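You operate a simulated robot arm through the tools that you are given. There is no shell and no other tool. Be economical: measure what you need, move in short steps, check, and stop when the job is done.

The job below is to be done with a simulated robot arm. You get a single attempt, and the scene is never put back.

Task
Straighten the bent grey bracket in the blue vice.
Fine: black knob tight, tap with the mallet till it is straight, mallet back, knob slack, bracket out onto the bench. Pinch nothing. Set down upright: brown mallet. Where these are worked on the way, their far stop is far enough and under half their travel is too little: black knob.
Where things are to end (x, y in the base frame): grey bracket within 0.06 m of [0.49, 0.22].

The check looks at the end state, three seconds after you hand in, the way a careful person would. Anything else that was tipped, shoved, dropped, spilled or broken makes it a failure.

Robot
A 6-joint arm with a two-finger parallel gripper, fixed in place. Base frame: the origin is at the foot of the arm, x ahead of it, y to its left, z up; the work surface is at about z = 0.8. Readings come in m, degrees, newtons and seconds.
With the tool pointing down near the work surface it reaches from about 0.24 to 0.64 m from the base axis. Its first joint turns from -66.0 to 66.0 degrees. Payload 2.7 kg.
Tool frame: the origin (TCP) lies between the finger pads and is the grasp point; the fingertips stand 0.023 m ahead of it; z points along the fingers, y is the line along which they close. The gripper opens to 0.094 m. The fingers are 0.038 m wide and 0.01 m thick; the gripper's body (0.054 by 0.096 m) begins 0.039 m behind the TCP.
Orientation is told as [roll, pitch, yaw] about the base's x, y, z axes, in that order, counted from this pose: with the fingers straight down and closing along the base's y, the tool's x points along the base's -x, its y along +y and its z along -z.

Tools
- The arm moves only by the tool jog_arm. Its argument "rows" is a list of rows, each a list of 3 entries, a list of its own where there are three numbers: the shift along the tool's x, y, z in units of 30 mm (1.0 is 30 mm), then the turn, a rotation vector about the tool's x, y, z in units of 4 degrees (1.0 is 4 degrees), then the gripper command, from -1 (shut) to 1 (fully open), values between in proportion. In form: [[[tx, ty, tz], [wx, wy, wz], gripper], ...]. A call has 1 to 12 rows; each row shifts and turns the commanded pose from where the row before left it, along the tool's axes as they then stand. A call with a number of a shift or a turn outside -1 to 1 is refused whole. Each row takes 0.2 s and may step no farther than 0.05 m and 8.6 degrees from the row before; otherwise, or with a gripper value out of range, the whole call is refused. A pose out of reach is approached as far as the arm can. The call stops where the force on the tool passes 70 N (or 10 N more than at its start, if that is more) or the arm is blocked; 0.2 s more then pass. Each finger travels about 0.045 m/s and halts on what it meets, pressing with about 30 N; the grip force reading is that of the motor and also rises with nothing between the fingers. The clock runs only during rows and for 0.2 s after the last one: add rows that do not move to give the fingers time. It gives the time, the measured TCP pose, the force on the tool (base axes), the opening and the grip force at its end, in the units of the frame above (readings bear some noise), with the torque about the TCP (base axes, N m) and any sound that the robot's microphone picked up.
- Cameras (640 x 400 px; columns grow to the right, rows downward): "scene" is fixed at [0.0529, -0.4107, 1.4295]; the picture's right is [0.94, -0.34, 0.00], its down [-0.11, -0.32, -0.94] and it looks along [0.32, 0.89, -0.34] (base axes); focal length 328 px, centre (320, 200). "wrist" rides on the gripper at [0.086, 0.016, -0.075] in the tool frame; the picture's right is [-0.18, 0.98, 0.00], its down [-0.58, -0.11, -0.81] and it looks along [-0.79, -0.15, 0.59] (tool axes); focal length 243 px, centre (320, 200). There is no depth. A picture from a camera that has moved, and an enlarged one, comes with that camera's place and axes in the base frame and with its lens.
- snapshot(camera): a new picture of that camera. It takes no simulated time.
- inspect(camera, box): a new picture of the part [left, top, right, bottom] of that camera's present view, enlarged. It takes no simulated time.
- finish_job(): hands the job in; it is judged then, once.

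Go step by step. Nothing tells you positions but the pictures and the camera data: compare them with the known pose of the tool, close in by small moves and look again before you grip or let go. The budget is 120 turns and 68 pictures, counting those below and the enlarged ones. Unless the task says otherwise, let go and move clear before handing in, and close with one line.

The tools are called by a JSON object that holds its "op" and its "data". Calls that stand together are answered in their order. jog_arm: Moves the arm, as the interface text tells. Its arguments: {"type":"object","properties":{"rows":{"type":"array"}},"required":["rows"]} The other tools are called the same way: snapshot (camera) takes a picture; inspect (camera, box) takes an enlarged picture of a part of a camera's view; finish_job () hands the job in.

At the start:

```text
clock: 0.0
tool_pos: [0.3305, 0.1387, 1.2796]
orientation: [0.1, -0.1, 0.2]
contact_force: [-0.1, 0.4, 0.5]
torque: [-0.01, -0.02, -0.01]
gripper_width: 0.094
gripper_force: 0.1
```

scene: 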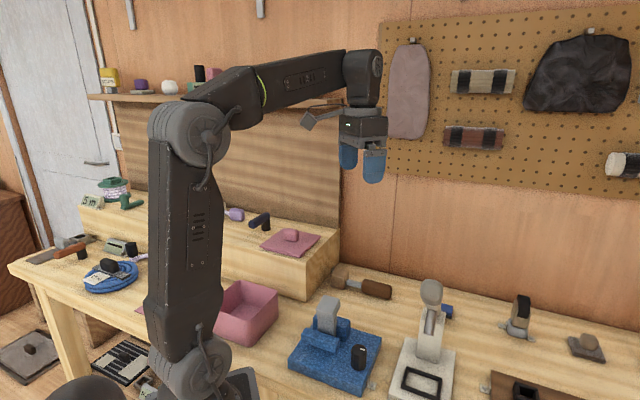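
wrist: 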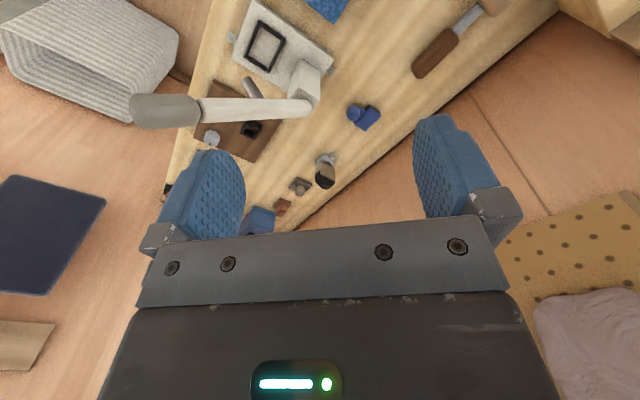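

I see a blue vice at about the middle of the bench with a black knob and a brown-handled mallet behind it. I'll enlarge the views to measure positions.

{"op": "inspect", "data": {"camera": "scene", "box": [270, 250, 430, 400]}}

{"op": "inspect", "data": {"camera": "scene", "box": [200, 240, 520, 400]}}

```text
2.67 times, centred on (350, 325) of scene
camera zoom: at [0.0529, -0.4107, 1.4295], right [0.94, -0.34, 0.0], down [-0.11, -0.32, -0.94], along [0.32, 0.89, -0.34], focal length 875 px, centre (240, -133)
```

zoom: 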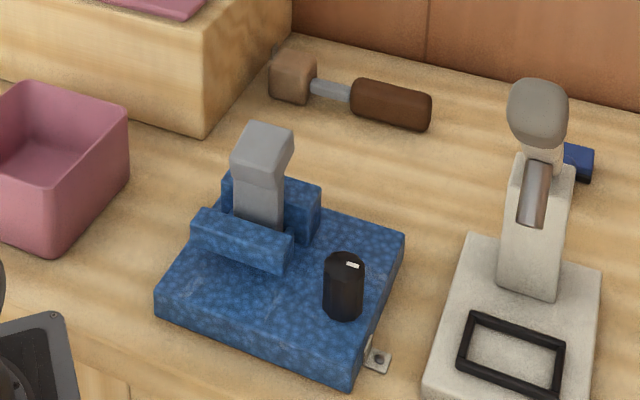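

```text
2.00 times, centred on (360, 320) of scene
camera zoom: at [0.0529, -0.4107, 1.4295], right [0.94, -0.34, 0.0], down [-0.11, -0.32, -0.94], along [0.32, 0.89, -0.34], focal length 656 px, centre (240, -40)
```

zoom: 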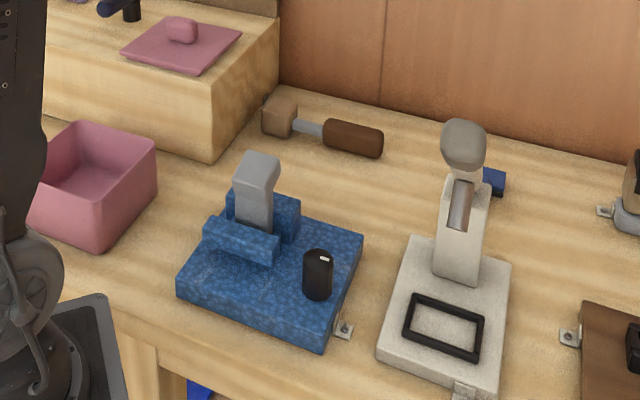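

The vice sits turned about 45° with the knob near (0.327, 0.093), the bracket near (0.28, 0.17), and the mallet near (0.47, 0.39). I need a side view of the bracket to see its bend, so I'm moving the wrist camera round.

{"op": "jog_arm", "data": {"rows": [[[0.71, 0.67, 0.96], [0, 0, 0], 1], [[0.71, 0.67, 0.96], [0, 0, 0], 1], [[0.71, 0.67, 0.96], [0, 0, 0], 1], [[0.71, 0.67, 0.96], [0, 0, 0], 1], [[0.71, 0.67, 0.96], [0, 0, 0], 1], [[0.71, 0.67, 0.96], [0, 0, 0], 1], [[0.71, 0.67, 0.96], [0, 0, 0], 1], [[0.71, 0.67, 0.96], [0, 0, 0], 1]]}}

{"op": "jog_arm", "data": {"rows": [[[0, 0, 0], [0, 0, 0.98], 1], [[0, 0, 0], [0, 0, 0.98], 1], [[0, 0, 0], [0, 0, 0.98], 1], [[0, 0, 0], [0, 0, 0.98], 1], [[0, 0, 0], [0, 0, 0.98], 1], [[0, 0, 0], [0, 0, 0.98], 1], [[0, 0, 0], [0, 0, 0.98], 1], [[0, 0, 0], [0, 0, 0.98], 1], [[0, 0, 0], [0, 0, 0.98], 1], [[0, 0, 0], [0, 0, 0.98], 1], [[0, 0, 0], [0, 0, 0.98], 1], [[0, 0, 0], [0, 0, 0.98], 1]]}}

{"op": "snapshot", "data": {"camera": "wrist"}}

```text
clock: 1.8
tool_pos: [0.1935, 0.2832, 1.0473]
orientation: [0.1, 0.1, 0.0]
contact_force: [-0.3, -0.1, 0.6]
torque: [0.04, 0.0, 0.03]
gripper_width: 0.0943
gripper_force: 0.1
out of reach, approached as far as the arm can: row 7, 8
```

```text
clock: 4.4
tool_pos: [0.1942, 0.2814, 1.049]
orientation: [0.1, -0.1, -47.1]
contact_force: [-0.4, 0.2, -1.4]
torque: [0.02, 0.0, -0.01]
gripper_width: 0.0934
gripper_force: 0.1
```

```text
63 pictures are left
camera wrist: at [0.1479, 0.3554, 1.1224], right [0.84, 0.53, 0.0], down [0.32, -0.5, 0.81], along [0.43, -0.68, -0.59], focal length 243 px, centre (320, 200)
```

wrist: 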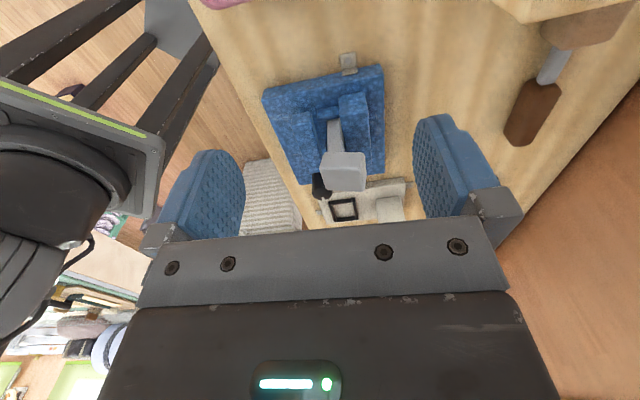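

{"op": "inspect", "data": {"camera": "wrist", "box": [250, 50, 410, 220]}}

{"op": "inspect", "data": {"camera": "wrist", "box": [480, 0, 640, 160]}}

```text
2.35 times, centred on (330, 135) of wrist
camera zoom: at [0.1479, 0.3554, 1.1224], right [0.84, 0.53, 0.0], down [0.32, -0.5, 0.81], along [0.43, -0.68, -0.59], focal length 571 px, centre (296, 353)
```

zoom: 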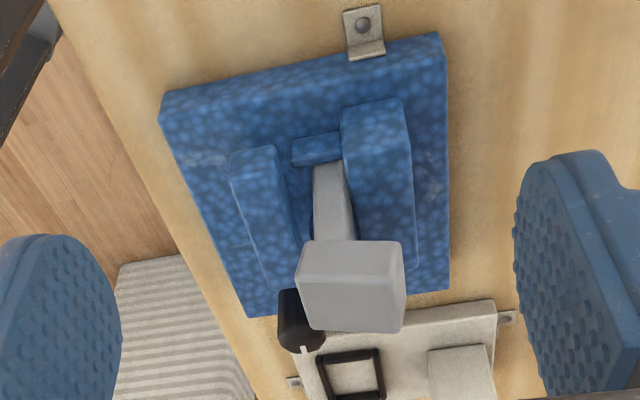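

```text
2.50 times, centred on (560, 80) of wrist
camera zoom: at [0.1479, 0.3554, 1.1224], right [0.84, 0.53, 0.0], down [0.32, -0.5, 0.81], along [0.43, -0.68, -0.59], focal length 606 px, centre (-280, 500)
```

zoom: 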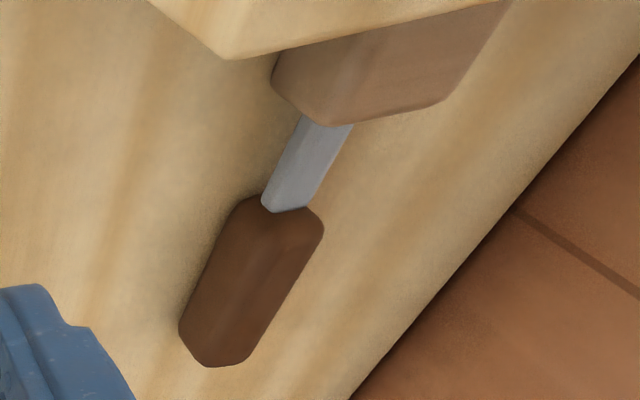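

{"op": "inspect", "data": {"camera": "scene", "box": [300, 285, 364, 325]}}

{"op": "inspect", "data": {"camera": "scene", "box": [325, 255, 405, 305]}}

{"op": "jog_arm", "data": {"rows": [[[0, 0, 0.5], [0, -1, 0], 1], [[0, 0, 0.5], [0, -1, 0], 1], [[0, 0, 0.5], [0, -1, 0], 1], [[0, 0, 0], [0, -1, 0], 1], [[0, 0, 0], [0, -1, 0], 1], [[0, 0, 0], [0, -1, 0], 1]]}}

{"op": "snapshot", "data": {"camera": "wrist"}}

```text
10.00 times, centred on (332, 305) of scene
camera zoom: at [0.0529, -0.4107, 1.4295], right [0.94, -0.34, 0.0], down [-0.11, -0.32, -0.94], along [0.32, 0.89, -0.34], focal length 3280 px, centre (200, -850)
```

zoom: 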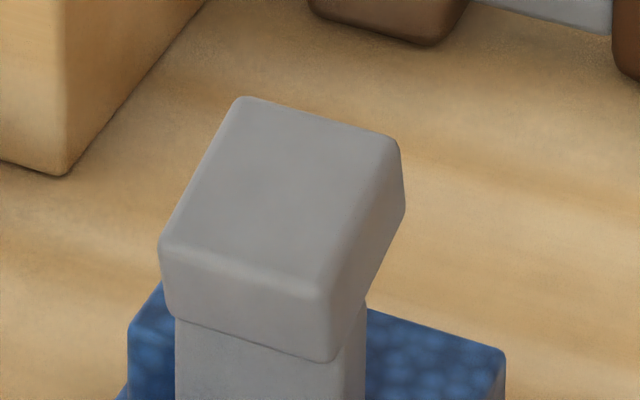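

```text
8.00 times, centred on (365, 280) of scene
camera zoom: at [0.0529, -0.4107, 1.4295], right [0.94, -0.34, 0.0], down [-0.11, -0.32, -0.94], along [0.32, 0.89, -0.34], focal length 2624 px, centre (-40, -440)
```

zoom: 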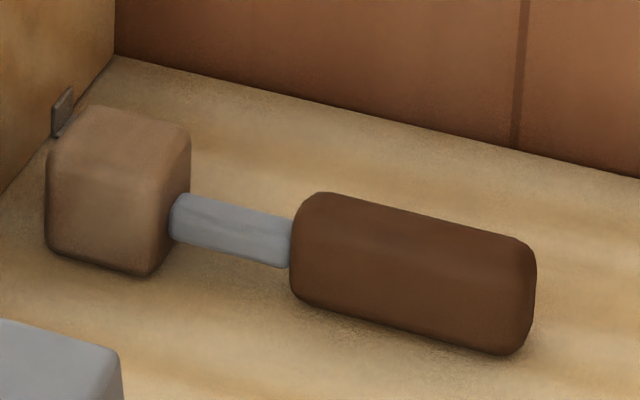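

```text
clock: 5.8
tool_pos: [0.2484, 0.2542, 1.0027]
orientation: [0.0, -24.0, -47.0]
contact_force: [-0.5, 0.7, 0.2]
torque: [0.0, 0.0, 0.0]
gripper_width: 0.094
gripper_force: 0.1
out of reach, approached as far as the arm can: row 1, 2, 3, 4, 5, 6
```

```text
58 pictures are left
camera wrist: at [0.1856, 0.3444, 1.0353], right [0.83, 0.55, 0.08], down [0.06, -0.22, 0.97], along [0.55, -0.81, -0.22], focal length 243 px, centre (320, 200)
```

wrist: 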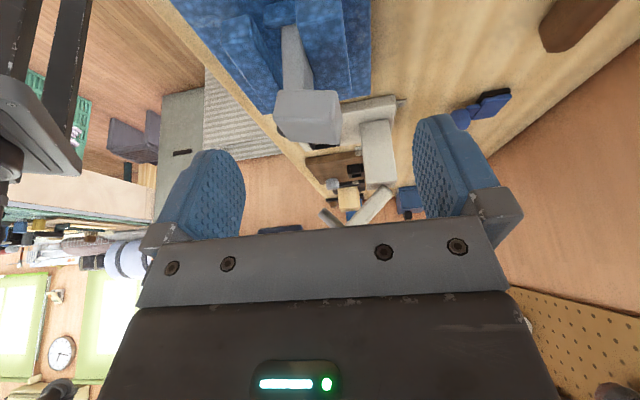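

{"op": "inspect", "data": {"camera": "wrist", "box": [240, 0, 400, 150]}}

```text
2.67 times, centred on (320, 75) of wrist
camera zoom: at [0.1856, 0.3444, 1.0353], right [0.83, 0.55, 0.08], down [0.06, -0.22, 0.97], along [0.55, -0.81, -0.22], focal length 647 px, centre (320, 533)
```

zoom: 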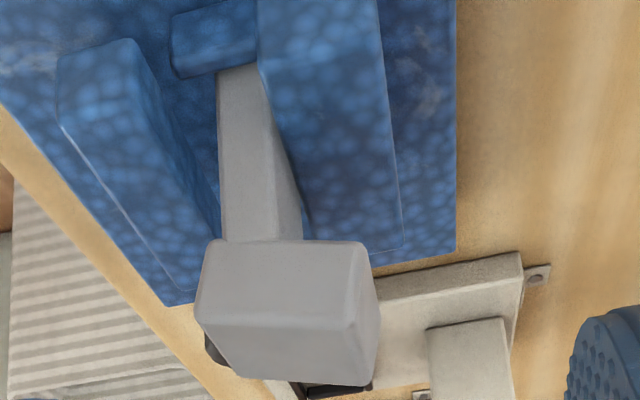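

The bracket stands with its stem between the jaws and its head block tilted up at the back by about 17°. I'll raise the arm, level it and swing round to see it from the other side, close to the knob.

{"op": "jog_arm", "data": {"rows": [[[0, 0, 0], [0, 1, 0], 1], [[0, 0, 0], [0, 1, 0], 1], [[0, 0, -0.5], [0, 1, 0], 1], [[0, 0, -0.7], [0, 1, 0], 1], [[0, 0, -1], [0, 1, 0], 1], [[0, 0, -1], [0, 1, 0], 1]]}}

{"op": "jog_arm", "data": {"rows": [[[-0.94, -0.1, 0], [0, 0, 0], 1], [[-0.94, -0.1, 0], [0, 0, 0], 1], [[-0.94, -0.1, 0], [0, 0, 0], 1], [[-0.94, -0.1, 0], [0, 0, 0], 1], [[-0.94, -0.1, 0], [0, 0, 0], 1], [[-0.94, -0.1, 0], [0, 0, 0], 1], [[-0.94, -0.1, 0], [0, 0, 0], 1], [[-0.94, -0.1, 0], [0, 0, 0], 1], [[-0.94, -0.1, 0], [0, 0, 0], 1]]}}

{"op": "jog_arm", "data": {"rows": [[[0, 0, 0], [0, 0, -1], 1], [[0, 0, 0], [0, 0, -1], 1], [[0, 0, 0], [0, 0, -1], 1], [[0, 0, 0], [0, 0, -1], 1], [[0, 0, 0], [0, 0, -1], 1], [[0, 0, 0], [0, 0, -1], 1], [[0, 0, 0], [0, 0, -1], 1], [[0, 0, 0], [0, 0, -1], 1], [[0, 0, 0], [0, 0, -1], 1], [[0, 0, 0], [0, 0, -1], 1], [[0, 0, 0], [0, 0, -1], 1], [[0, 0, 0], [0, 0, -1], 1]]}}

{"op": "jog_arm", "data": {"rows": [[[0, 0, 0], [0, 0, -1], 1], [[0, 0, 0], [0, 0, -1], 1], [[0, 0, 0], [0, 0, -1], 1], [[0, 0, 0], [0, 0, -1], 1], [[0, 0, 0], [0, 0, -1], 1], [[0, 0, 0], [0, 0, -1], 1], [[0, 0, 0], [0, 0, -1], 1], [[0, 0, 0], [0, 0, -1], 1], [[0, 0, 0], [0, 0, -1], 1], [[0, 0, 0], [0, 0, -1], 1], [[0, 0, 0], [0, 0, -1], 1], [[0, 0, 0], [0, 0, -1], 1]]}}

{"op": "jog_arm", "data": {"rows": [[[0, 0, 0], [0, 0, -1], 1], [[0, 0, 0], [0, 0, -1], 1], [[0, 0, 0], [0, 0, -1], 1], [[0, 0, 0], [0, 0, -1], 1], [[0, 0, 0], [0, 0, -1], 1], [[0, 0, 0], [0, 0, -1], 1], [[0, 0, 0], [0, 0, -1], 1], [[0, 0, 0], [0, 0, -1], 1], [[0, 0, 0], [0, 0, -1], 1], [[0, 0, 0], [0, 0, -1], 1], [[0, 0, 0], [0, 0, -1], 1], [[0, 0, 0], [0, 0, -1], 1]]}}

```text
clock: 7.2
tool_pos: [0.2369, 0.2657, 1.099]
orientation: [0.0, 0.0, -47.0]
contact_force: [-0.2, 0.7, -0.2]
torque: [0.0, -0.04, 0.04]
gripper_width: 0.0941
gripper_force: 0.1
```

```text
clock: 9.2
tool_pos: [0.3913, 0.0608, 1.0982]
orientation: [0.1, 0.1, -47.0]
contact_force: [0.2, 0.0, 0.4]
torque: [-0.01, 0.02, -0.03]
gripper_width: 0.094
gripper_force: 0.1
```

```text
clock: 11.8
tool_pos: [0.3907, 0.0605, 1.0973]
orientation: [0.0, -0.1, 1.0]
contact_force: [0.0, 0.4, 0.4]
torque: [0.01, -0.02, 0.04]
gripper_width: 0.0942
gripper_force: 0.0
```

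```text
clock: 14.4
tool_pos: [0.3909, 0.0611, 1.0963]
orientation: [-0.1, 0.0, 49.1]
contact_force: [0.1, 0.4, -0.9]
torque: [0.01, 0.02, 0.0]
gripper_width: 0.0942
gripper_force: 0.0
```

```text
clock: 17.0
tool_pos: [0.3909, 0.0611, 1.0978]
orientation: [-0.1, 0.0, 97.1]
contact_force: [0.3, 0.0, 0.2]
torque: [0.01, -0.01, -0.02]
gripper_width: 0.0941
gripper_force: 0.2
```

{"op": "jog_arm", "data": {"rows": [[[0, 0, 0], [0, 0, -1], 1], [[0, 0, 0], [0, 0, -1], 1], [[0, 0, 0], [0, 0, -1], 1], [[0, 0, 0], [0, 0, -1], 1], [[0, 0, 0], [0, 0, -1], 1], [[0, 0, 0], [0, 0, -1], 1], [[0.7, 0, 0.8], [0, 0, -1], 1], [[0.7, 0, 0.8], [0, 0, 0], 1], [[0, 0, 0.5], [0, 0, 0], 1]]}}

{"op": "snapshot", "data": {"camera": "wrist"}}

```text
clock: 19.0
tool_pos: [0.4137, 0.0262, 1.034]
orientation: [0.0, 0.0, 125.0]
contact_force: [-11.0, 6.2, 3.8]
torque: [-0.45, -0.37, -0.76]
gripper_width: 0.0941
gripper_force: 0.0
```

```text
56 pictures are left
camera wrist: at [0.4498, -0.0548, 1.1088], right [-0.91, -0.41, 0.0], down [-0.24, 0.54, 0.81], along [-0.33, 0.73, -0.59], focal length 243 px, centre (320, 200)
```

wrist: 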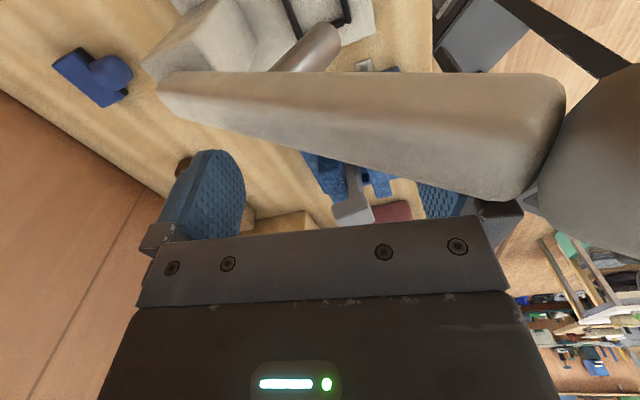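

I'm touching the white press's lever (12 N sideways). I'll retrace at once and check it.

{"op": "jog_arm", "data": {"rows": [[[-0.7, 0, -0.5], [0, 0, 0], 1], [[-0.7, 0, -0.8], [0, 0, 0], 1], [[-0.3, 0, -0.9], [0, 0, 0], 1], [[0, 0, -0.9], [0, 0, 0], 1]]}}

{"op": "snapshot", "data": {"camera": "scene"}}

{"op": "snapshot", "data": {"camera": "wrist"}}

```text
clock: 20.0
tool_pos: [0.3836, 0.0681, 1.1281]
orientation: [-0.1, 0.0, 125.0]
contact_force: [0.1, 0.0, 1.3]
torque: [0.0, -0.01, 0.0]
gripper_width: 0.0941
gripper_force: 0.0
```

```text
55 pictures are left
```

scene: 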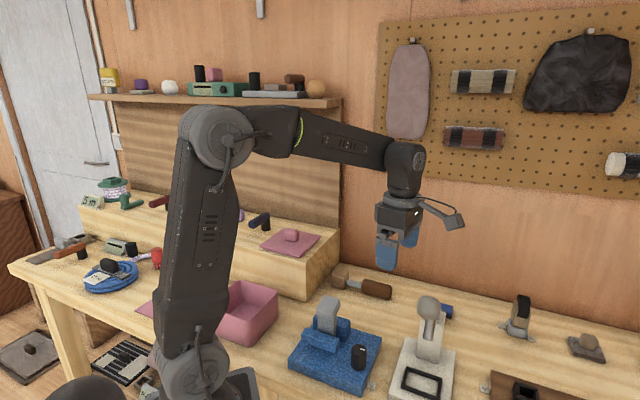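

```text
54 pictures are left
camera wrist: at [0.4204, -0.0135, 1.2026], right [-0.91, -0.41, 0.0], down [-0.25, 0.54, 0.81], along [-0.33, 0.73, -0.59], focal length 243 px, centre (320, 200)
```

wrist: 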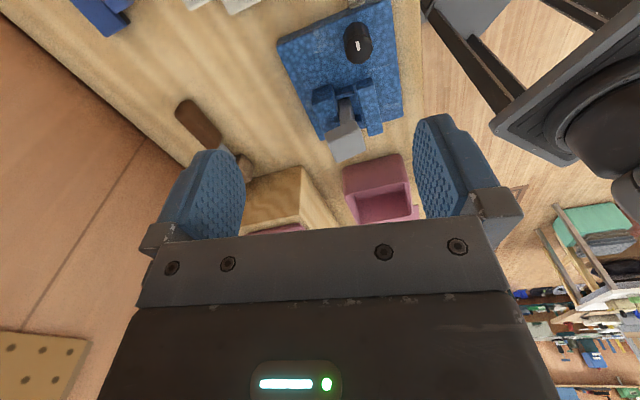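

{"op": "inspect", "data": {"camera": "scene", "box": [270, 250, 470, 400]}}

{"op": "inspect", "data": {"camera": "wrist", "box": [270, 0, 430, 170]}}

```text
2.67 times, centred on (370, 325) of scene
camera zoom: at [0.0529, -0.4107, 1.4295], right [0.94, -0.34, 0.0], down [-0.11, -0.32, -0.94], along [0.32, 0.89, -0.34], focal length 875 px, centre (187, -133)
```

zoom: 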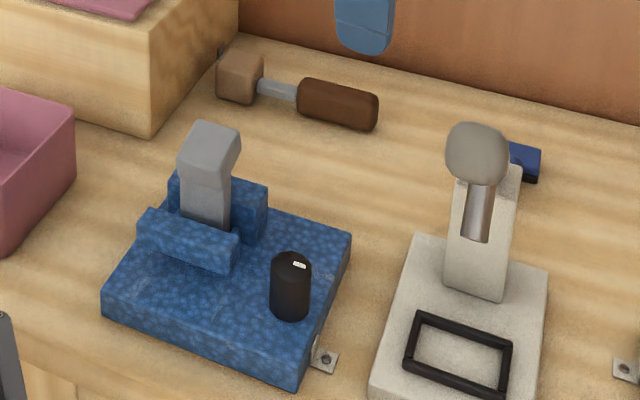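

```text
2.35 times, centred on (350, 85) of wrist
camera zoom: at [0.4204, -0.0135, 1.2026], right [-0.91, -0.41, 0.0], down [-0.25, 0.54, 0.81], along [-0.33, 0.73, -0.59], focal length 571 px, centre (249, 471)
```

zoom: 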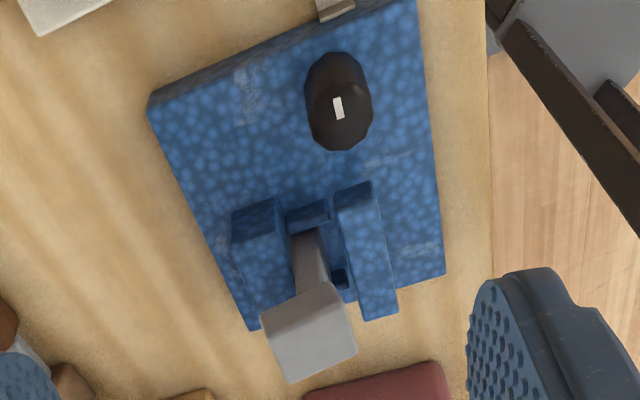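

The press lever was pushed down about 5° (tip near (0.354, -0.07, 1.10); before about 1.117). I'll put it back first: rise, turn to face the lever's plane and look.

{"op": "jog_arm", "data": {"rows": [[[0, 0, -1], [0, 0, 0], 1], [[0, 0, -1], [0, 0, 0], 1], [[0, 0, -1], [0, 0, 0], 1], [[0, 0, -1], [0, 0, 0.75], 1], [[0, 0, 0], [0, 0, 1], 1], [[0, 0, 0], [0, 0, 1], 1], [[0, 0, 0], [0, 0, 1], 1], [[0, 0, 0], [0, 0, 1], 1], [[0, 0, 0], [0, 0, 1], 1], [[0, 0, 0], [0, 0, 1], 1], [[0, 0, 0], [0, 0, 1], 1], [[0, 0, 0], [0, 0, 1], 1]]}}

{"op": "jog_arm", "data": {"rows": [[[0, 0, 0], [0, 0, 1], 1], [[0, 0, 0], [0, 0, 1], 1], [[0, 0, 0], [0, 0, 1], 1], [[0, 0, 0], [0, 0, 1], 1], [[0, 0, 0], [0, 0, 1], 1], [[0, 0, 0], [0, 0, 1], 1], [[0, 0, 0], [0, 0, 1], 1], [[0, 0, 0], [0, 0, 1], 1], [[0, 0, 0], [0, 0, 1], 1], [[0, 0, 0], [0, 0, 1], 1]]}}

{"op": "snapshot", "data": {"camera": "wrist"}}

```text
clock: 22.6
tool_pos: [0.3851, 0.0679, 1.2471]
orientation: [-0.1, 0.0, 89.9]
contact_force: [0.8, 0.3, 0.8]
torque: [0.03, 0.04, 0.0]
gripper_width: 0.0938
gripper_force: 0.0
```

```text
clock: 24.8
tool_pos: [0.3837, 0.0682, 1.2468]
orientation: [-0.2, -0.1, 49.9]
contact_force: [0.8, 0.5, 0.7]
torque: [-0.03, -0.01, 0.0]
gripper_width: 0.094
gripper_force: 0.1
```

```text
51 pictures are left
camera wrist: at [0.3163, 0.0112, 1.3219], right [-0.63, 0.77, 0.0], down [0.46, 0.38, 0.81], along [0.62, 0.51, -0.59], focal length 243 px, centre (320, 200)
```

wrist: 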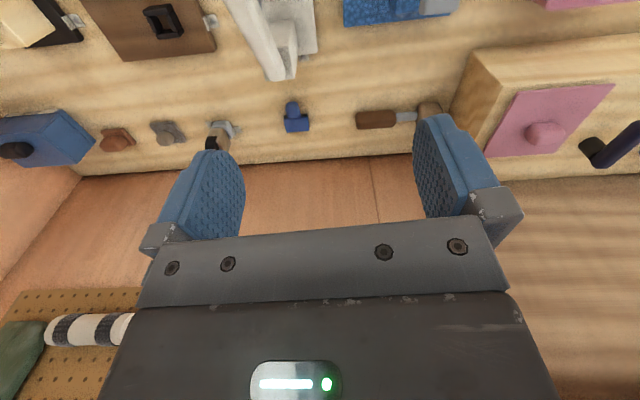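

{"op": "jog_arm", "data": {"rows": [[[0.9, -0.38, 0], [0, 0, 0], 1], [[0.9, -0.38, 0], [0, 0, 0], 1], [[0.9, -0.38, 0], [0, 0, 0], 1], [[0.9, -0.38, 0], [0, 0, 0], 1], [[0.9, -0.38, 0], [0, 0, 0], 1], [[0.9, -0.38, 0], [0, 0, 0], 1]]}}

{"op": "snapshot", "data": {"camera": "wrist"}}

{"op": "inspect", "data": {"camera": "scene", "box": [380, 260, 480, 360]}}

```text
clock: 26.2
tool_pos: [0.3325, -0.1001, 1.2481]
orientation: [-0.1, 0.0, 50.1]
contact_force: [0.4, 0.3, -0.4]
torque: [0.0, -0.02, -0.01]
gripper_width: 0.0938
gripper_force: 0.1
```

```text
50 pictures are left
camera wrist: at [0.2646, -0.1573, 1.3222], right [-0.64, 0.77, 0.0], down [0.46, 0.38, 0.81], along [0.62, 0.51, -0.59], focal length 243 px, centre (320, 200)
```

wrist: 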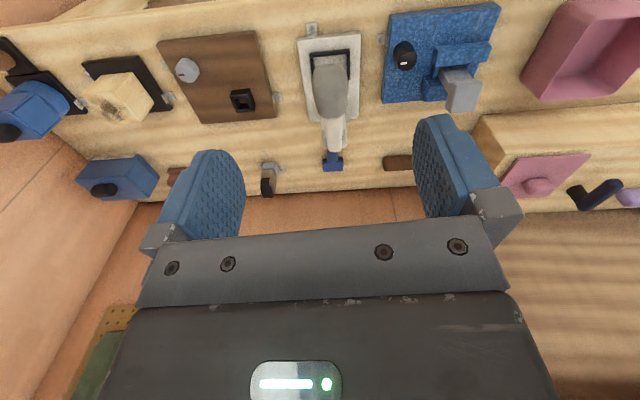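

```text
4.00 times, centred on (430, 310) of scene
camera zoom: at [0.0529, -0.4107, 1.4295], right [0.94, -0.34, 0.0], down [-0.11, -0.32, -0.94], along [0.32, 0.89, -0.34], focal length 1312 px, centre (-120, -240)
```

zoom: 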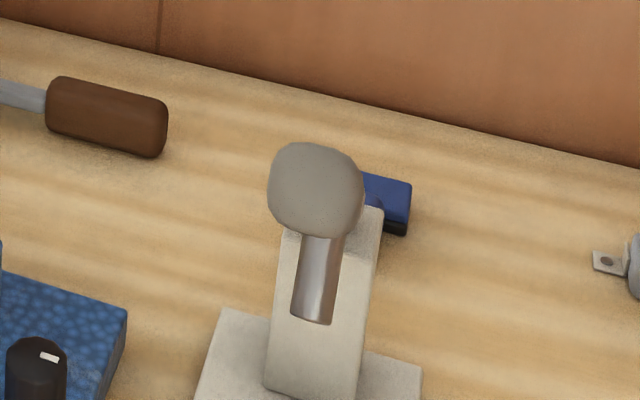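

{"op": "inspect", "data": {"camera": "wrist", "box": [280, 20, 390, 180]}}

```text
2.50 times, centred on (335, 100) of wrist
camera zoom: at [0.2646, -0.1573, 1.3222], right [-0.64, 0.77, 0.0], down [0.46, 0.38, 0.81], along [0.62, 0.51, -0.59], focal length 606 px, centre (282, 450)
```

zoom: 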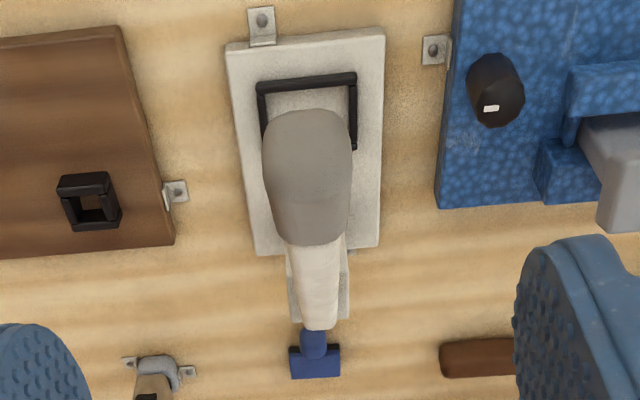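

{"op": "jog_arm", "data": {"rows": [[[-0.65, 0.12, 0], [0, 0, 0], 1], [[-0.6, 0, 0.5], [0, 0, 0], 1], [[0, 0, 1], [0, 0, 0], 1], [[0, 0, 1], [0, 0, 0], 1], [[0, 0, 1], [0, 0, 0], 1], [[0, 0, 0.7], [0, 0, 0], 1]]}}

{"op": "snapshot", "data": {"camera": "wrist"}}

{"op": "inspect", "data": {"camera": "scene", "box": [340, 230, 500, 360]}}

```text
clock: 27.6
tool_pos: [0.3534, -0.0678, 1.1204]
orientation: [-0.1, -0.1, 50.0]
contact_force: [0.4, -0.3, 0.4]
torque: [0.06, -0.02, -0.01]
gripper_width: 0.094
gripper_force: 0.1
```

```text
47 pictures are left
camera wrist: at [0.2865, -0.1258, 1.1958], right [-0.63, 0.77, 0.0], down [0.46, 0.38, 0.81], along [0.62, 0.51, -0.59], focal length 243 px, centre (320, 200)
```

wrist: 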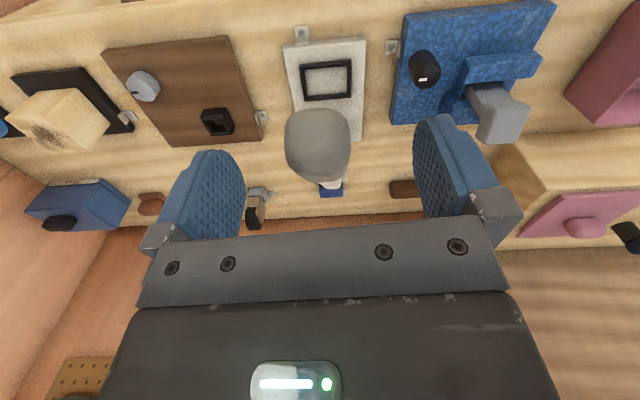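

```text
3.08 times, centred on (420, 295) of scene
camera zoom: at [0.0529, -0.4107, 1.4295], right [0.94, -0.34, 0.0], down [-0.11, -0.32, -0.94], along [0.32, 0.89, -0.34], focal length 1009 px, centre (12, -92)
```

zoom: 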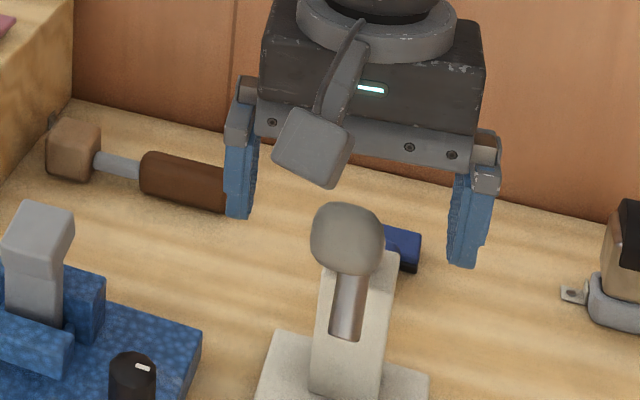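

{"op": "jog_arm", "data": {"rows": [[[-0.9, -0.05, 0], [0, 0, 0], 1], [[0, 0, 0.95], [0, 0, 0], 1], [[0, 0, 0], [0, 0, 0], -0.3], [[0, 0, 0], [0, 0, 0], -0.3], [[0, 0, 0], [0, 0, 0], -0.3], [[0, 0, 0], [0, 0, 0], -0.3]]}}

{"op": "snapshot", "data": {"camera": "wrist"}}

```text
clock: 29.0
tool_pos: [0.3722, -0.0505, 1.0934]
orientation: [-0.2, -0.2, 50.1]
contact_force: [10.3, -8.5, -3.6]
torque: [-0.02, -0.13, -0.21]
gripper_width: 0.0386
gripper_force: 6.6
```

```text
45 pictures are left
camera wrist: at [0.3053, -0.1069, 1.1683], right [-0.63, 0.77, 0.0], down [0.45, 0.38, 0.81], along [0.63, 0.51, -0.59], focal length 243 px, centre (320, 200)
```

wrist: 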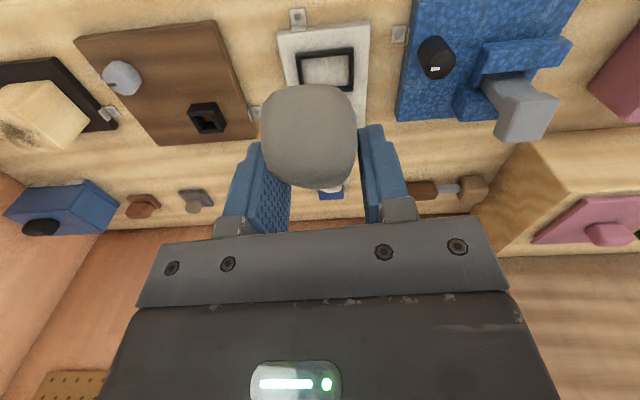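

{"op": "jog_arm", "data": {"rows": [[[0, -0.07, 0], [0, 0, 0], -0.45], [[0, 0, 0], [0, 0, 0], -0.45], [[-0.12, 0, -0.17], [0, 0, 0], -0.45], [[-0.12, 0, -0.17], [0, 0, 0], -0.45], [[-0.12, 0, -0.17], [0, 0, 0], -0.45], [[0, 0, 0], [0, 0, 0], -0.45]]}}

{"op": "inspect", "data": {"camera": "scene", "box": [270, 250, 430, 400]}}

```text
clock: 30.4
tool_pos: [0.3819, -0.0429, 1.1089]
orientation: [-0.1, -0.1, 50.0]
contact_force: [9.5, -4.9, -7.4]
torque: [-0.81, -0.08, -1.5]
gripper_width: 0.0368
gripper_force: 45.3
```

```text
2.67 times, centred on (350, 325) of scene
camera zoom: at [0.0533, -0.4108, 1.4294], right [0.94, -0.34, 0.0], down [-0.12, -0.32, -0.94], along [0.32, 0.89, -0.34], focal length 875 px, centre (240, -133)
```

zoom: 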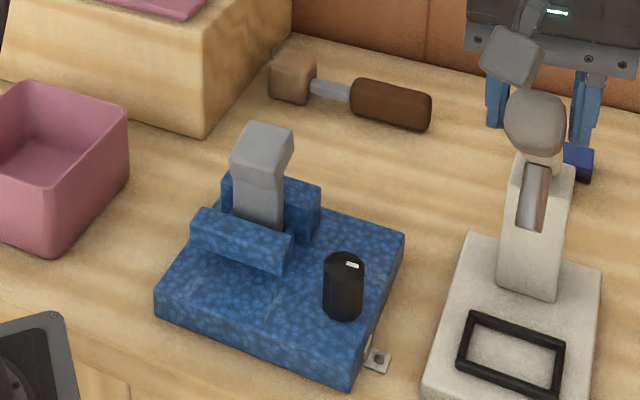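

{"op": "jog_arm", "data": {"rows": [[[-0.1, 0, -0.14], [0, 0, 0], -0.45], [[0, 0, 0], [0, 0, 0], -0.45]]}}

{"op": "inspect", "data": {"camera": "scene", "box": [270, 250, 430, 400]}}

```text
clock: 31.0
tool_pos: [0.383, -0.0397, 1.1122]
orientation: [0.0, 0.0, 49.9]
contact_force: [17.4, -8.4, -19.1]
torque: [-1.51, 0.28, -1.94]
gripper_width: 0.0372
gripper_force: 45.3
```

```text
2.67 times, centred on (350, 325) of scene
camera zoom: at [0.0537, -0.4109, 1.4294], right [0.94, -0.34, 0.0], down [-0.12, -0.32, -0.94], along [0.32, 0.89, -0.34], focal length 875 px, centre (240, -133)
```

zoom: 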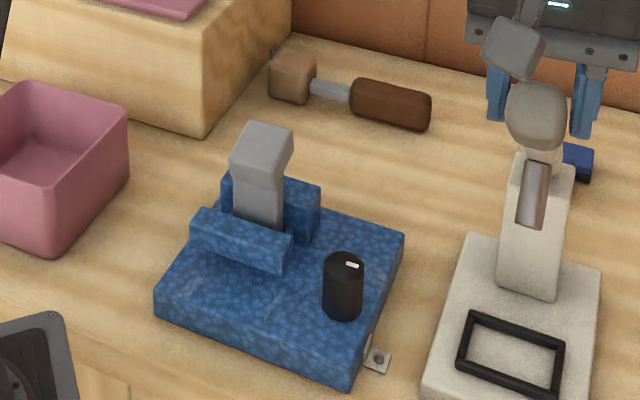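

The lever is back at its upper stop and matches the first picture. I'll release it, rise, and move above the black knob.

{"op": "jog_arm", "data": {"rows": [[[0, 0, 0], [0, 0, 0], 0], [[0, 0, 0], [0, 0, 0], 1], [[0, 0, 0], [0, 0, 0], 1], [[0, 0, 0], [0, 0, 0], 1], [[0, 0, -1], [0, 0, 0], 1], [[0, 0, -1], [0, 0, 0], 1], [[0, 0, -1], [0, 0, 0], 1], [[0, 0, -1], [0, 0, 0], 1], [[0, 0, -0.5], [0, 0, 0], 1]]}}

{"op": "jog_arm", "data": {"rows": [[[-0.44, 0.86, 0], [0, 0, 0], 1], [[-0.44, 0.86, 0], [0, 0, 0], 1], [[-0.44, 0.86, 0], [0, 0, 0], 1], [[-0.44, 0.86, 0], [0, 0, 0], 1], [[-0.44, 0.86, 0], [0, 0, 0], 1], [[0, 0, 0.9], [0, 0, 0], 1], [[0, 0, 0.9], [0, 0, 0], 1], [[0, 0, 0.9], [0, 0, 0], 1]]}}

{"op": "snapshot", "data": {"camera": "wrist"}}

{"op": "inspect", "data": {"camera": "scene", "box": [270, 250, 470, 400]}}

```text
clock: 33.0
tool_pos: [0.3838, -0.0403, 1.2472]
orientation: [0.0, 0.0, 50.0]
contact_force: [-0.7, 0.4, 0.7]
torque: [0.02, -0.02, -0.02]
gripper_width: 0.0939
gripper_force: 0.1
```

```text
clock: 34.8
tool_pos: [0.3275, 0.0943, 1.1666]
orientation: [-0.1, -0.1, 50.1]
contact_force: [-0.6, -0.3, -1.0]
torque: [0.02, 0.0, 0.0]
gripper_width: 0.0936
gripper_force: 0.1
```

```text
42 pictures are left
camera wrist: at [0.2587, 0.0369, 1.2407], right [-0.63, 0.77, 0.0], down [0.46, 0.38, 0.81], along [0.62, 0.51, -0.59], focal length 243 px, centre (320, 200)
```

wrist: 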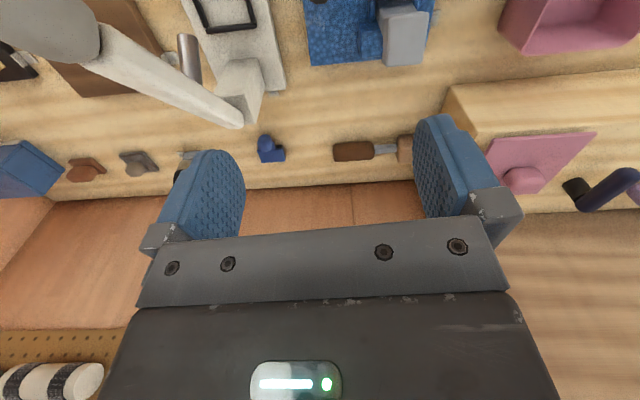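

```text
2.67 times, centred on (370, 325) of scene
camera zoom: at [0.0529, -0.4107, 1.4295], right [0.94, -0.34, 0.0], down [-0.11, -0.32, -0.94], along [0.32, 0.89, -0.34], focal length 875 px, centre (187, -133)
```

zoom: 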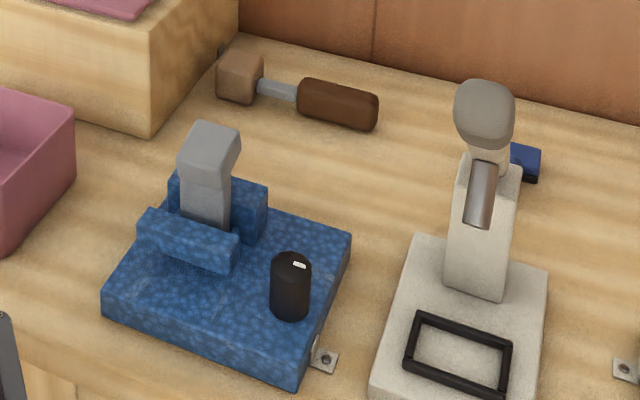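

{"op": "jog_arm", "data": {"rows": [[[0.23, 0, 0], [0, 0, -1], 1], [[0, 0, 0.5], [0, 0, -1], 1], [[0, 0, 0.5], [0, 0, -1], 1], [[0, 0, 0.5], [0, 0, -1], 1], [[0, 0, 0.5], [0, 0, -1], 1], [[0, 0, 0.5], [0, 0, -1], 1], [[0, 0, 0.5], [0, 0, -1], 1], [[0, 0, 0.5], [0, 0, -1], 1], [[0, 0, 0.5], [0, 0, -1], 1], [[0, 0, 0.5], [0, 0, -1], 1], [[0, 0, 0.7], [0, 0, 0], 1]]}}

{"op": "snapshot", "data": {"camera": "wrist"}}

```text
clock: 37.2
tool_pos: [0.3234, 0.0882, 1.0105]
orientation: [-0.1, 0.0, 90.1]
contact_force: [0.7, 0.1, -1.2]
torque: [-0.01, -0.02, 0.0]
gripper_width: 0.0941
gripper_force: 0.1
```

```text
40 pictures are left
camera wrist: at [0.3066, 0.0007, 1.0852], right [-0.98, 0.18, 0.0], down [0.11, 0.58, 0.81], along [0.15, 0.79, -0.59], focal length 243 px, centre (320, 200)
```

wrist: 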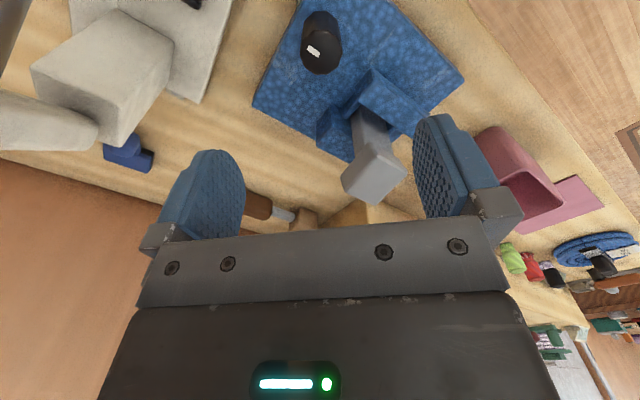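

The knob lies right under the tool. I'll go down and close on it.

{"op": "jog_arm", "data": {"rows": [[[0, 0, 1], [0, 0, 0], 1], [[0, 0, 1], [0, 0, 0], 1], [[0, 0, 1], [0, 0, 0], 1], [[0, 0, 1], [0, 0, 0], 0.3], [[0, 0, 0.75], [0, 0, 0], 0], [[0, 0, 0], [0, 0, 0], -0.2], [[0, 0, 0], [0, 0, 0], -0.3], [[0, 0, 0], [0, 0, 0], -0.35]]}}

{"op": "snapshot", "data": {"camera": "wrist"}}

```text
clock: 39.0
tool_pos: [0.3216, 0.0876, 0.8674]
orientation: [0.0, 0.0, 90.0]
contact_force: [-3.1, -0.2, -4.6]
torque: [0.1, -0.37, -0.02]
gripper_width: 0.0339
gripper_force: 44.9
```

```text
39 pictures are left
camera wrist: at [0.306, 0.0004, 0.9422], right [-0.98, 0.18, 0.0], down [0.11, 0.58, 0.81], along [0.15, 0.79, -0.59], focal length 243 px, centre (320, 200)
```

wrist: 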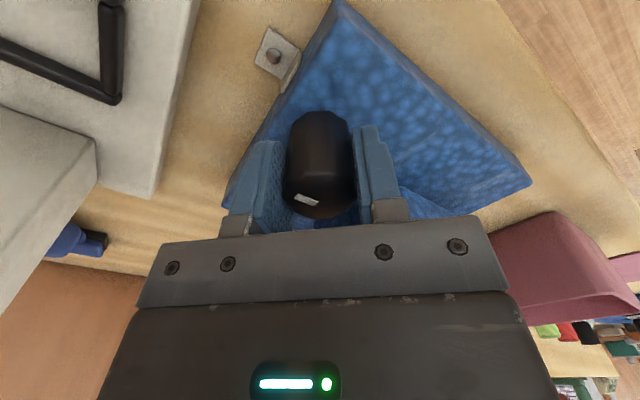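

{"op": "jog_arm", "data": {"rows": [[[0, 0, 0], [0, 0, 0], -0.6], [[0, 0, 0], [0, 0, 1], -0.6], [[0, 0, 0], [0, 0, 1], -0.6], [[0, 0, 0], [0, 0, 1], -0.6], [[0, 0, 0], [0, 0, 1], -0.6]]}}

{"op": "snapshot", "data": {"camera": "wrist"}}

{"op": "inspect", "data": {"camera": "scene", "box": [270, 270, 430, 400]}}

```text
clock: 40.2
tool_pos: [0.3212, 0.0878, 0.8687]
orientation: [-0.1, 0.0, 73.9]
contact_force: [-8.7, -1.5, -6.9]
torque: [0.56, -0.87, 0.01]
gripper_width: 0.0338
gripper_force: 45.3
```

```text
38 pictures are left
camera wrist: at [0.2826, 0.0083, 0.9422], right [-0.89, 0.45, 0.0], down [0.27, 0.53, 0.81], along [0.36, 0.72, -0.59], focal length 243 px, centre (320, 200)
```

wrist: 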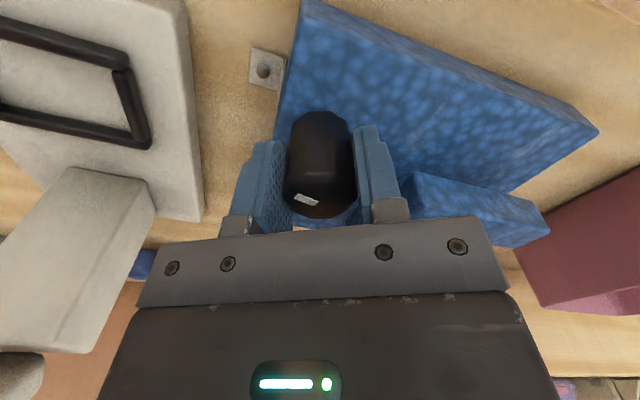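

```text
3.08 times, centred on (350, 335) of scene
camera zoom: at [0.0527, -0.4108, 1.4295], right [0.94, -0.34, 0.0], down [-0.11, -0.32, -0.94], along [0.32, 0.89, -0.34], focal length 1009 px, centre (228, -215)
```

zoom: 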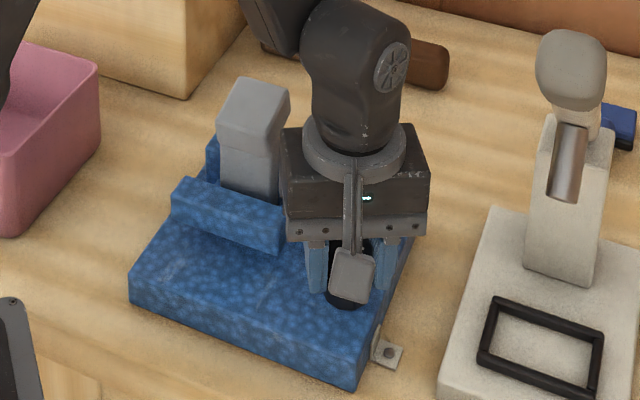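

{"op": "jog_arm", "data": {"rows": [[[0, 0, 0], [0, 0, 1], -0.6], [[0, 0, 0], [0, 0, 1], -0.6], [[0, 0, 0], [0, 0, 1], -0.6], [[0, 0, 0], [0, 0, 1], -0.6], [[0, 0, 0], [0, 0, 1], -0.6], [[0, 0, 0], [0, 0, 1], -0.6], [[0, 0, 0], [0, 0, 1], -0.6], [[0, 0, 0], [0, 0, 1], -0.6], [[0, 0, 0], [0, 0, 1], -0.6], [[0, 0, 0], [0, 0, 1], -0.6]]}}

{"op": "snapshot", "data": {"camera": "wrist"}}

{"op": "inspect", "data": {"camera": "scene", "box": [270, 270, 430, 400]}}

```text
clock: 42.4
tool_pos: [0.3218, 0.0883, 0.868]
orientation: [0.0, 0.0, 33.9]
contact_force: [-8.1, 5.8, -8.4]
torque: [-0.19, 1.53, 0.08]
gripper_width: 0.034
gripper_force: 45.2
```

```text
36 pictures are left
camera wrist: at [0.2412, 0.0522, 0.9422], right [-0.4, 0.92, 0.0], down [0.54, 0.24, 0.81], along [0.74, 0.32, -0.59], focal length 243 px, centre (320, 200)
```

wrist: 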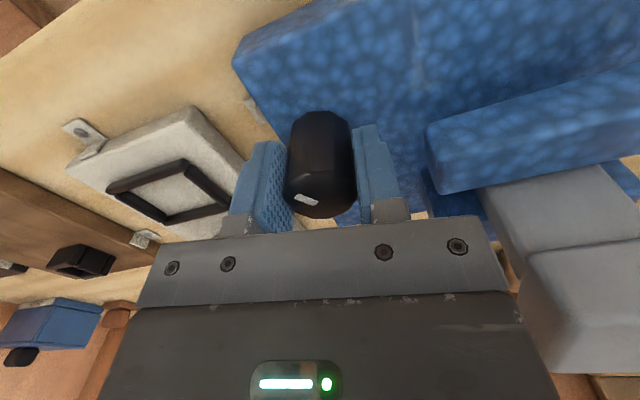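

```text
3.08 times, centred on (350, 335) of scene
camera zoom: at [0.0529, -0.4106, 1.4296], right [0.94, -0.34, 0.0], down [-0.11, -0.32, -0.94], along [0.32, 0.89, -0.34], focal length 1009 px, centre (228, -215)
```

zoom: 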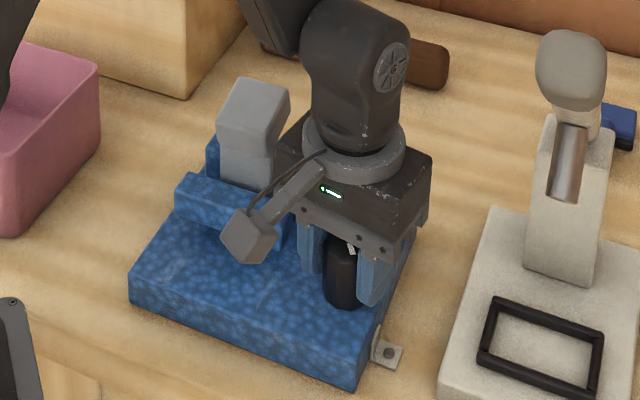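

The knob follows, and the front jaw is closing in toward the bracket, so clockwise tightens. Continuing.

{"op": "jog_arm", "data": {"rows": [[[0, 0, 0], [0, 0, 1], -0.6], [[0, 0, 0], [0, 0, 1], -0.6], [[0, 0, 0], [0, 0, 1], -0.6], [[0, 0, 0], [0, 0, 1], -0.6], [[0, 0, 0], [0, 0, 1], -0.6], [[0, 0, 0], [0, 0, 1], -0.6], [[0, 0, 0], [0, 0, 1], -0.6], [[0, 0, 0], [0, 0, 1], -0.6], [[0, 0, 0], [0, 0, 1], -0.6], [[0, 0, 0], [0, 0, 1], -0.6], [[0, 0, 0], [0, 0, 1], -0.6]]}}

{"op": "snapshot", "data": {"camera": "wrist"}}

{"op": "inspect", "data": {"camera": "scene", "box": [270, 270, 430, 400]}}

```text
clock: 44.8
tool_pos: [0.3215, 0.0888, 0.8681]
orientation: [0.1, 0.0, -10.1]
contact_force: [-19.0, 16.1, -14.6]
torque: [0.79, -0.07, 0.05]
gripper_width: 0.0338
gripper_force: 45.1
```

```text
34 pictures are left
camera wrist: at [0.2396, 0.1183, 0.9422], right [0.35, 0.94, 0.0], down [0.55, -0.21, 0.81], along [0.75, -0.28, -0.59], focal length 243 px, centre (320, 200)
```

wrist: 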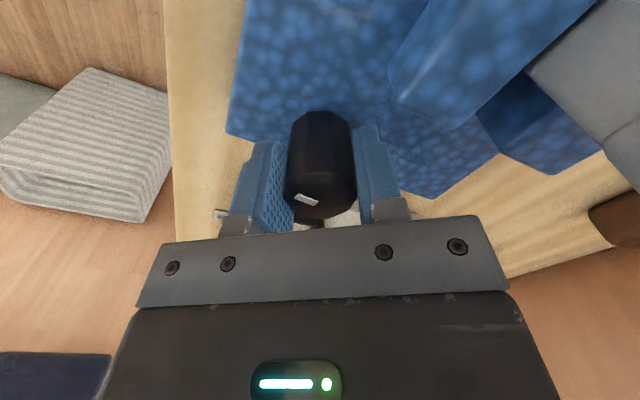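

```text
3.08 times, centred on (350, 335) of scene
camera zoom: at [0.0526, -0.4103, 1.4296], right [0.94, -0.34, 0.0], down [-0.11, -0.32, -0.94], along [0.32, 0.89, -0.34], focal length 1009 px, centre (228, -215)
```

zoom: 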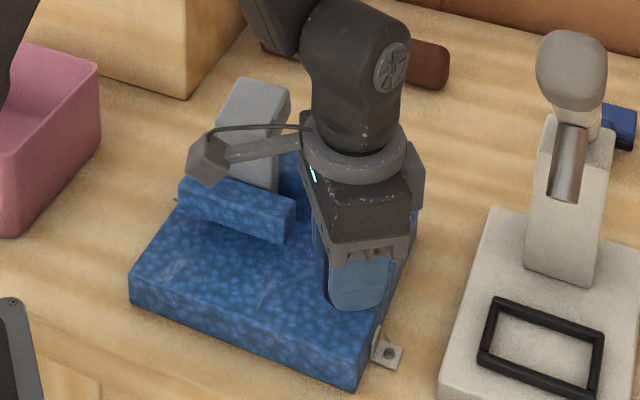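

{"op": "jog_arm", "data": {"rows": [[[0, 0, 0], [0, 0, 0], 0.2], [[0, 0, 0], [0, 0, 0], 0.2], [[0, 0, 0], [0, 0, -1], 0.2], [[0, 0, 0], [0, 0, -1], 0.2], [[0, 0, 0], [0, 0, -1], 0.2], [[0, 0, 0], [0, 0, -1], 0.2], [[0, 0, 0], [0, 0, -1], 0.2], [[0, 0, 0], [0, 0, -1], 0.2], [[0, 0, 0], [0, 0, -1], 0.2], [[0, 0, 0], [0, 0, -1], 0.2], [[0, 0, 0], [0, 0, -1], 0.2], [[0, 0, 0], [0, 0, -1], 0.2]]}}

{"op": "jog_arm", "data": {"rows": [[[0, 0, 0], [0, 0, -1], 0.2], [[0, 0, 0], [0, 0, -1], 0.2], [[0, 0, 0], [0, 0, -1], 0.2], [[0, 0, 0], [0, 0, -1], 0.2], [[0, 0, 0], [0, 0, -1], 0.2], [[0, 0, 0], [0, 0, -1], 0.2], [[0, 0, 0], [0, 0, -1], 0.2], [[0, 0, 0], [0, 0, -1], 0.2], [[0, 0, 0], [0, 0, -1], 0.2], [[0, 0, 0], [0, 0, -1], 0.2], [[0, 0, 0], [0, 0, -1], 0.2], [[0, 0, 0], [0, 0, -1], 0.2]]}}

{"op": "snapshot", "data": {"camera": "wrist"}}

```text
clock: 47.4
tool_pos: [0.3226, 0.0888, 0.8689]
orientation: [0.0, 0.0, 30.0]
contact_force: [-0.3, -0.5, -0.2]
torque: [0.01, -0.01, -0.02]
gripper_width: 0.0561
gripper_force: 0.0
```

```text
clock: 50.0
tool_pos: [0.3219, 0.0881, 0.8675]
orientation: [-0.1, 0.0, 78.0]
contact_force: [-0.2, 0.1, 0.5]
torque: [-0.01, -0.02, 0.01]
gripper_width: 0.0565
gripper_force: 0.0
```

```text
32 pictures are left
camera wrist: at [0.2889, 0.0057, 0.942], right [-0.92, 0.38, 0.0], down [0.23, 0.55, 0.81], along [0.31, 0.74, -0.59], focal length 243 px, centre (320, 200)
```

wrist: 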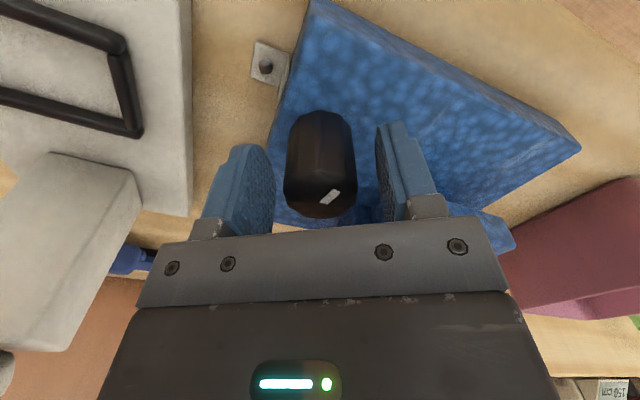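

{"op": "jog_arm", "data": {"rows": [[[0, 0, 0], [0, 0, 0], -0.6], [[0, 0, 0], [0, 0, 0], -0.6], [[0, 0, 0], [0, 0, 0], -0.6], [[0, 0, 0], [0, 0, 1], -0.6], [[0, 0, 0], [0, 0, 1], -0.6], [[0, 0, 0], [0, 0, 1], -0.6], [[0, 0, 0], [0, 0, 1], -0.6], [[0, 0, 0], [0, 0, 1], -0.6], [[0, 0, 0], [0, 0, 1], -0.6], [[0, 0, 0], [0, 0, 1], -0.6], [[0, 0, 0], [0, 0, 1], -0.6]]}}

{"op": "jog_arm", "data": {"rows": [[[0, 0, 0], [0, 0, 1], -0.6], [[0, 0, 0], [0, 0, 1], -0.6], [[0, 0, 0], [0, 0, 1], -0.6], [[0, 0, 0], [0, 0, 1], -0.6], [[0, 0, 0], [0, 0, 1], -0.6], [[0, 0, 0], [0, 0, 1], -0.6]]}}

{"op": "snapshot", "data": {"camera": "wrist"}}

```text
clock: 52.4
tool_pos: [0.3216, 0.0875, 0.8693]
orientation: [-0.1, 0.1, 45.9]
contact_force: [-14.4, 3.0, 1.9]
torque: [0.13, 0.12, 0.57]
gripper_width: 0.034
gripper_force: 40.7
```

```text
clock: 53.8
tool_pos: [0.3217, 0.0883, 0.8682]
orientation: [0.0, 0.0, 22.0]
contact_force: [-14.9, 15.5, 0.2]
torque: [0.29, 0.09, 0.5]
gripper_width: 0.0337
gripper_force: 36.0
```

```text
31 pictures are left
camera wrist: at [0.2363, 0.07, 0.9424], right [-0.2, 0.98, 0.0], down [0.58, 0.12, 0.81], along [0.79, 0.16, -0.59], focal length 243 px, centre (320, 200)
```

wrist: 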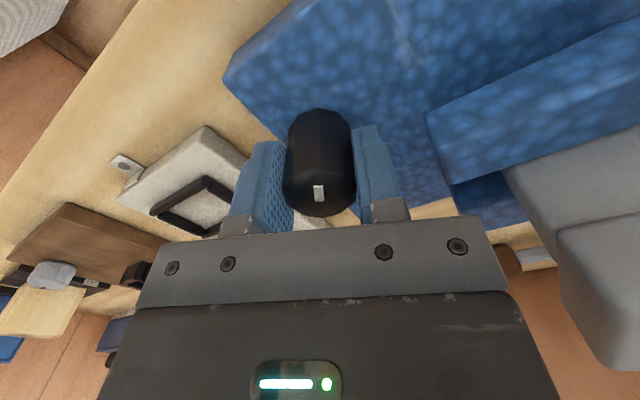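

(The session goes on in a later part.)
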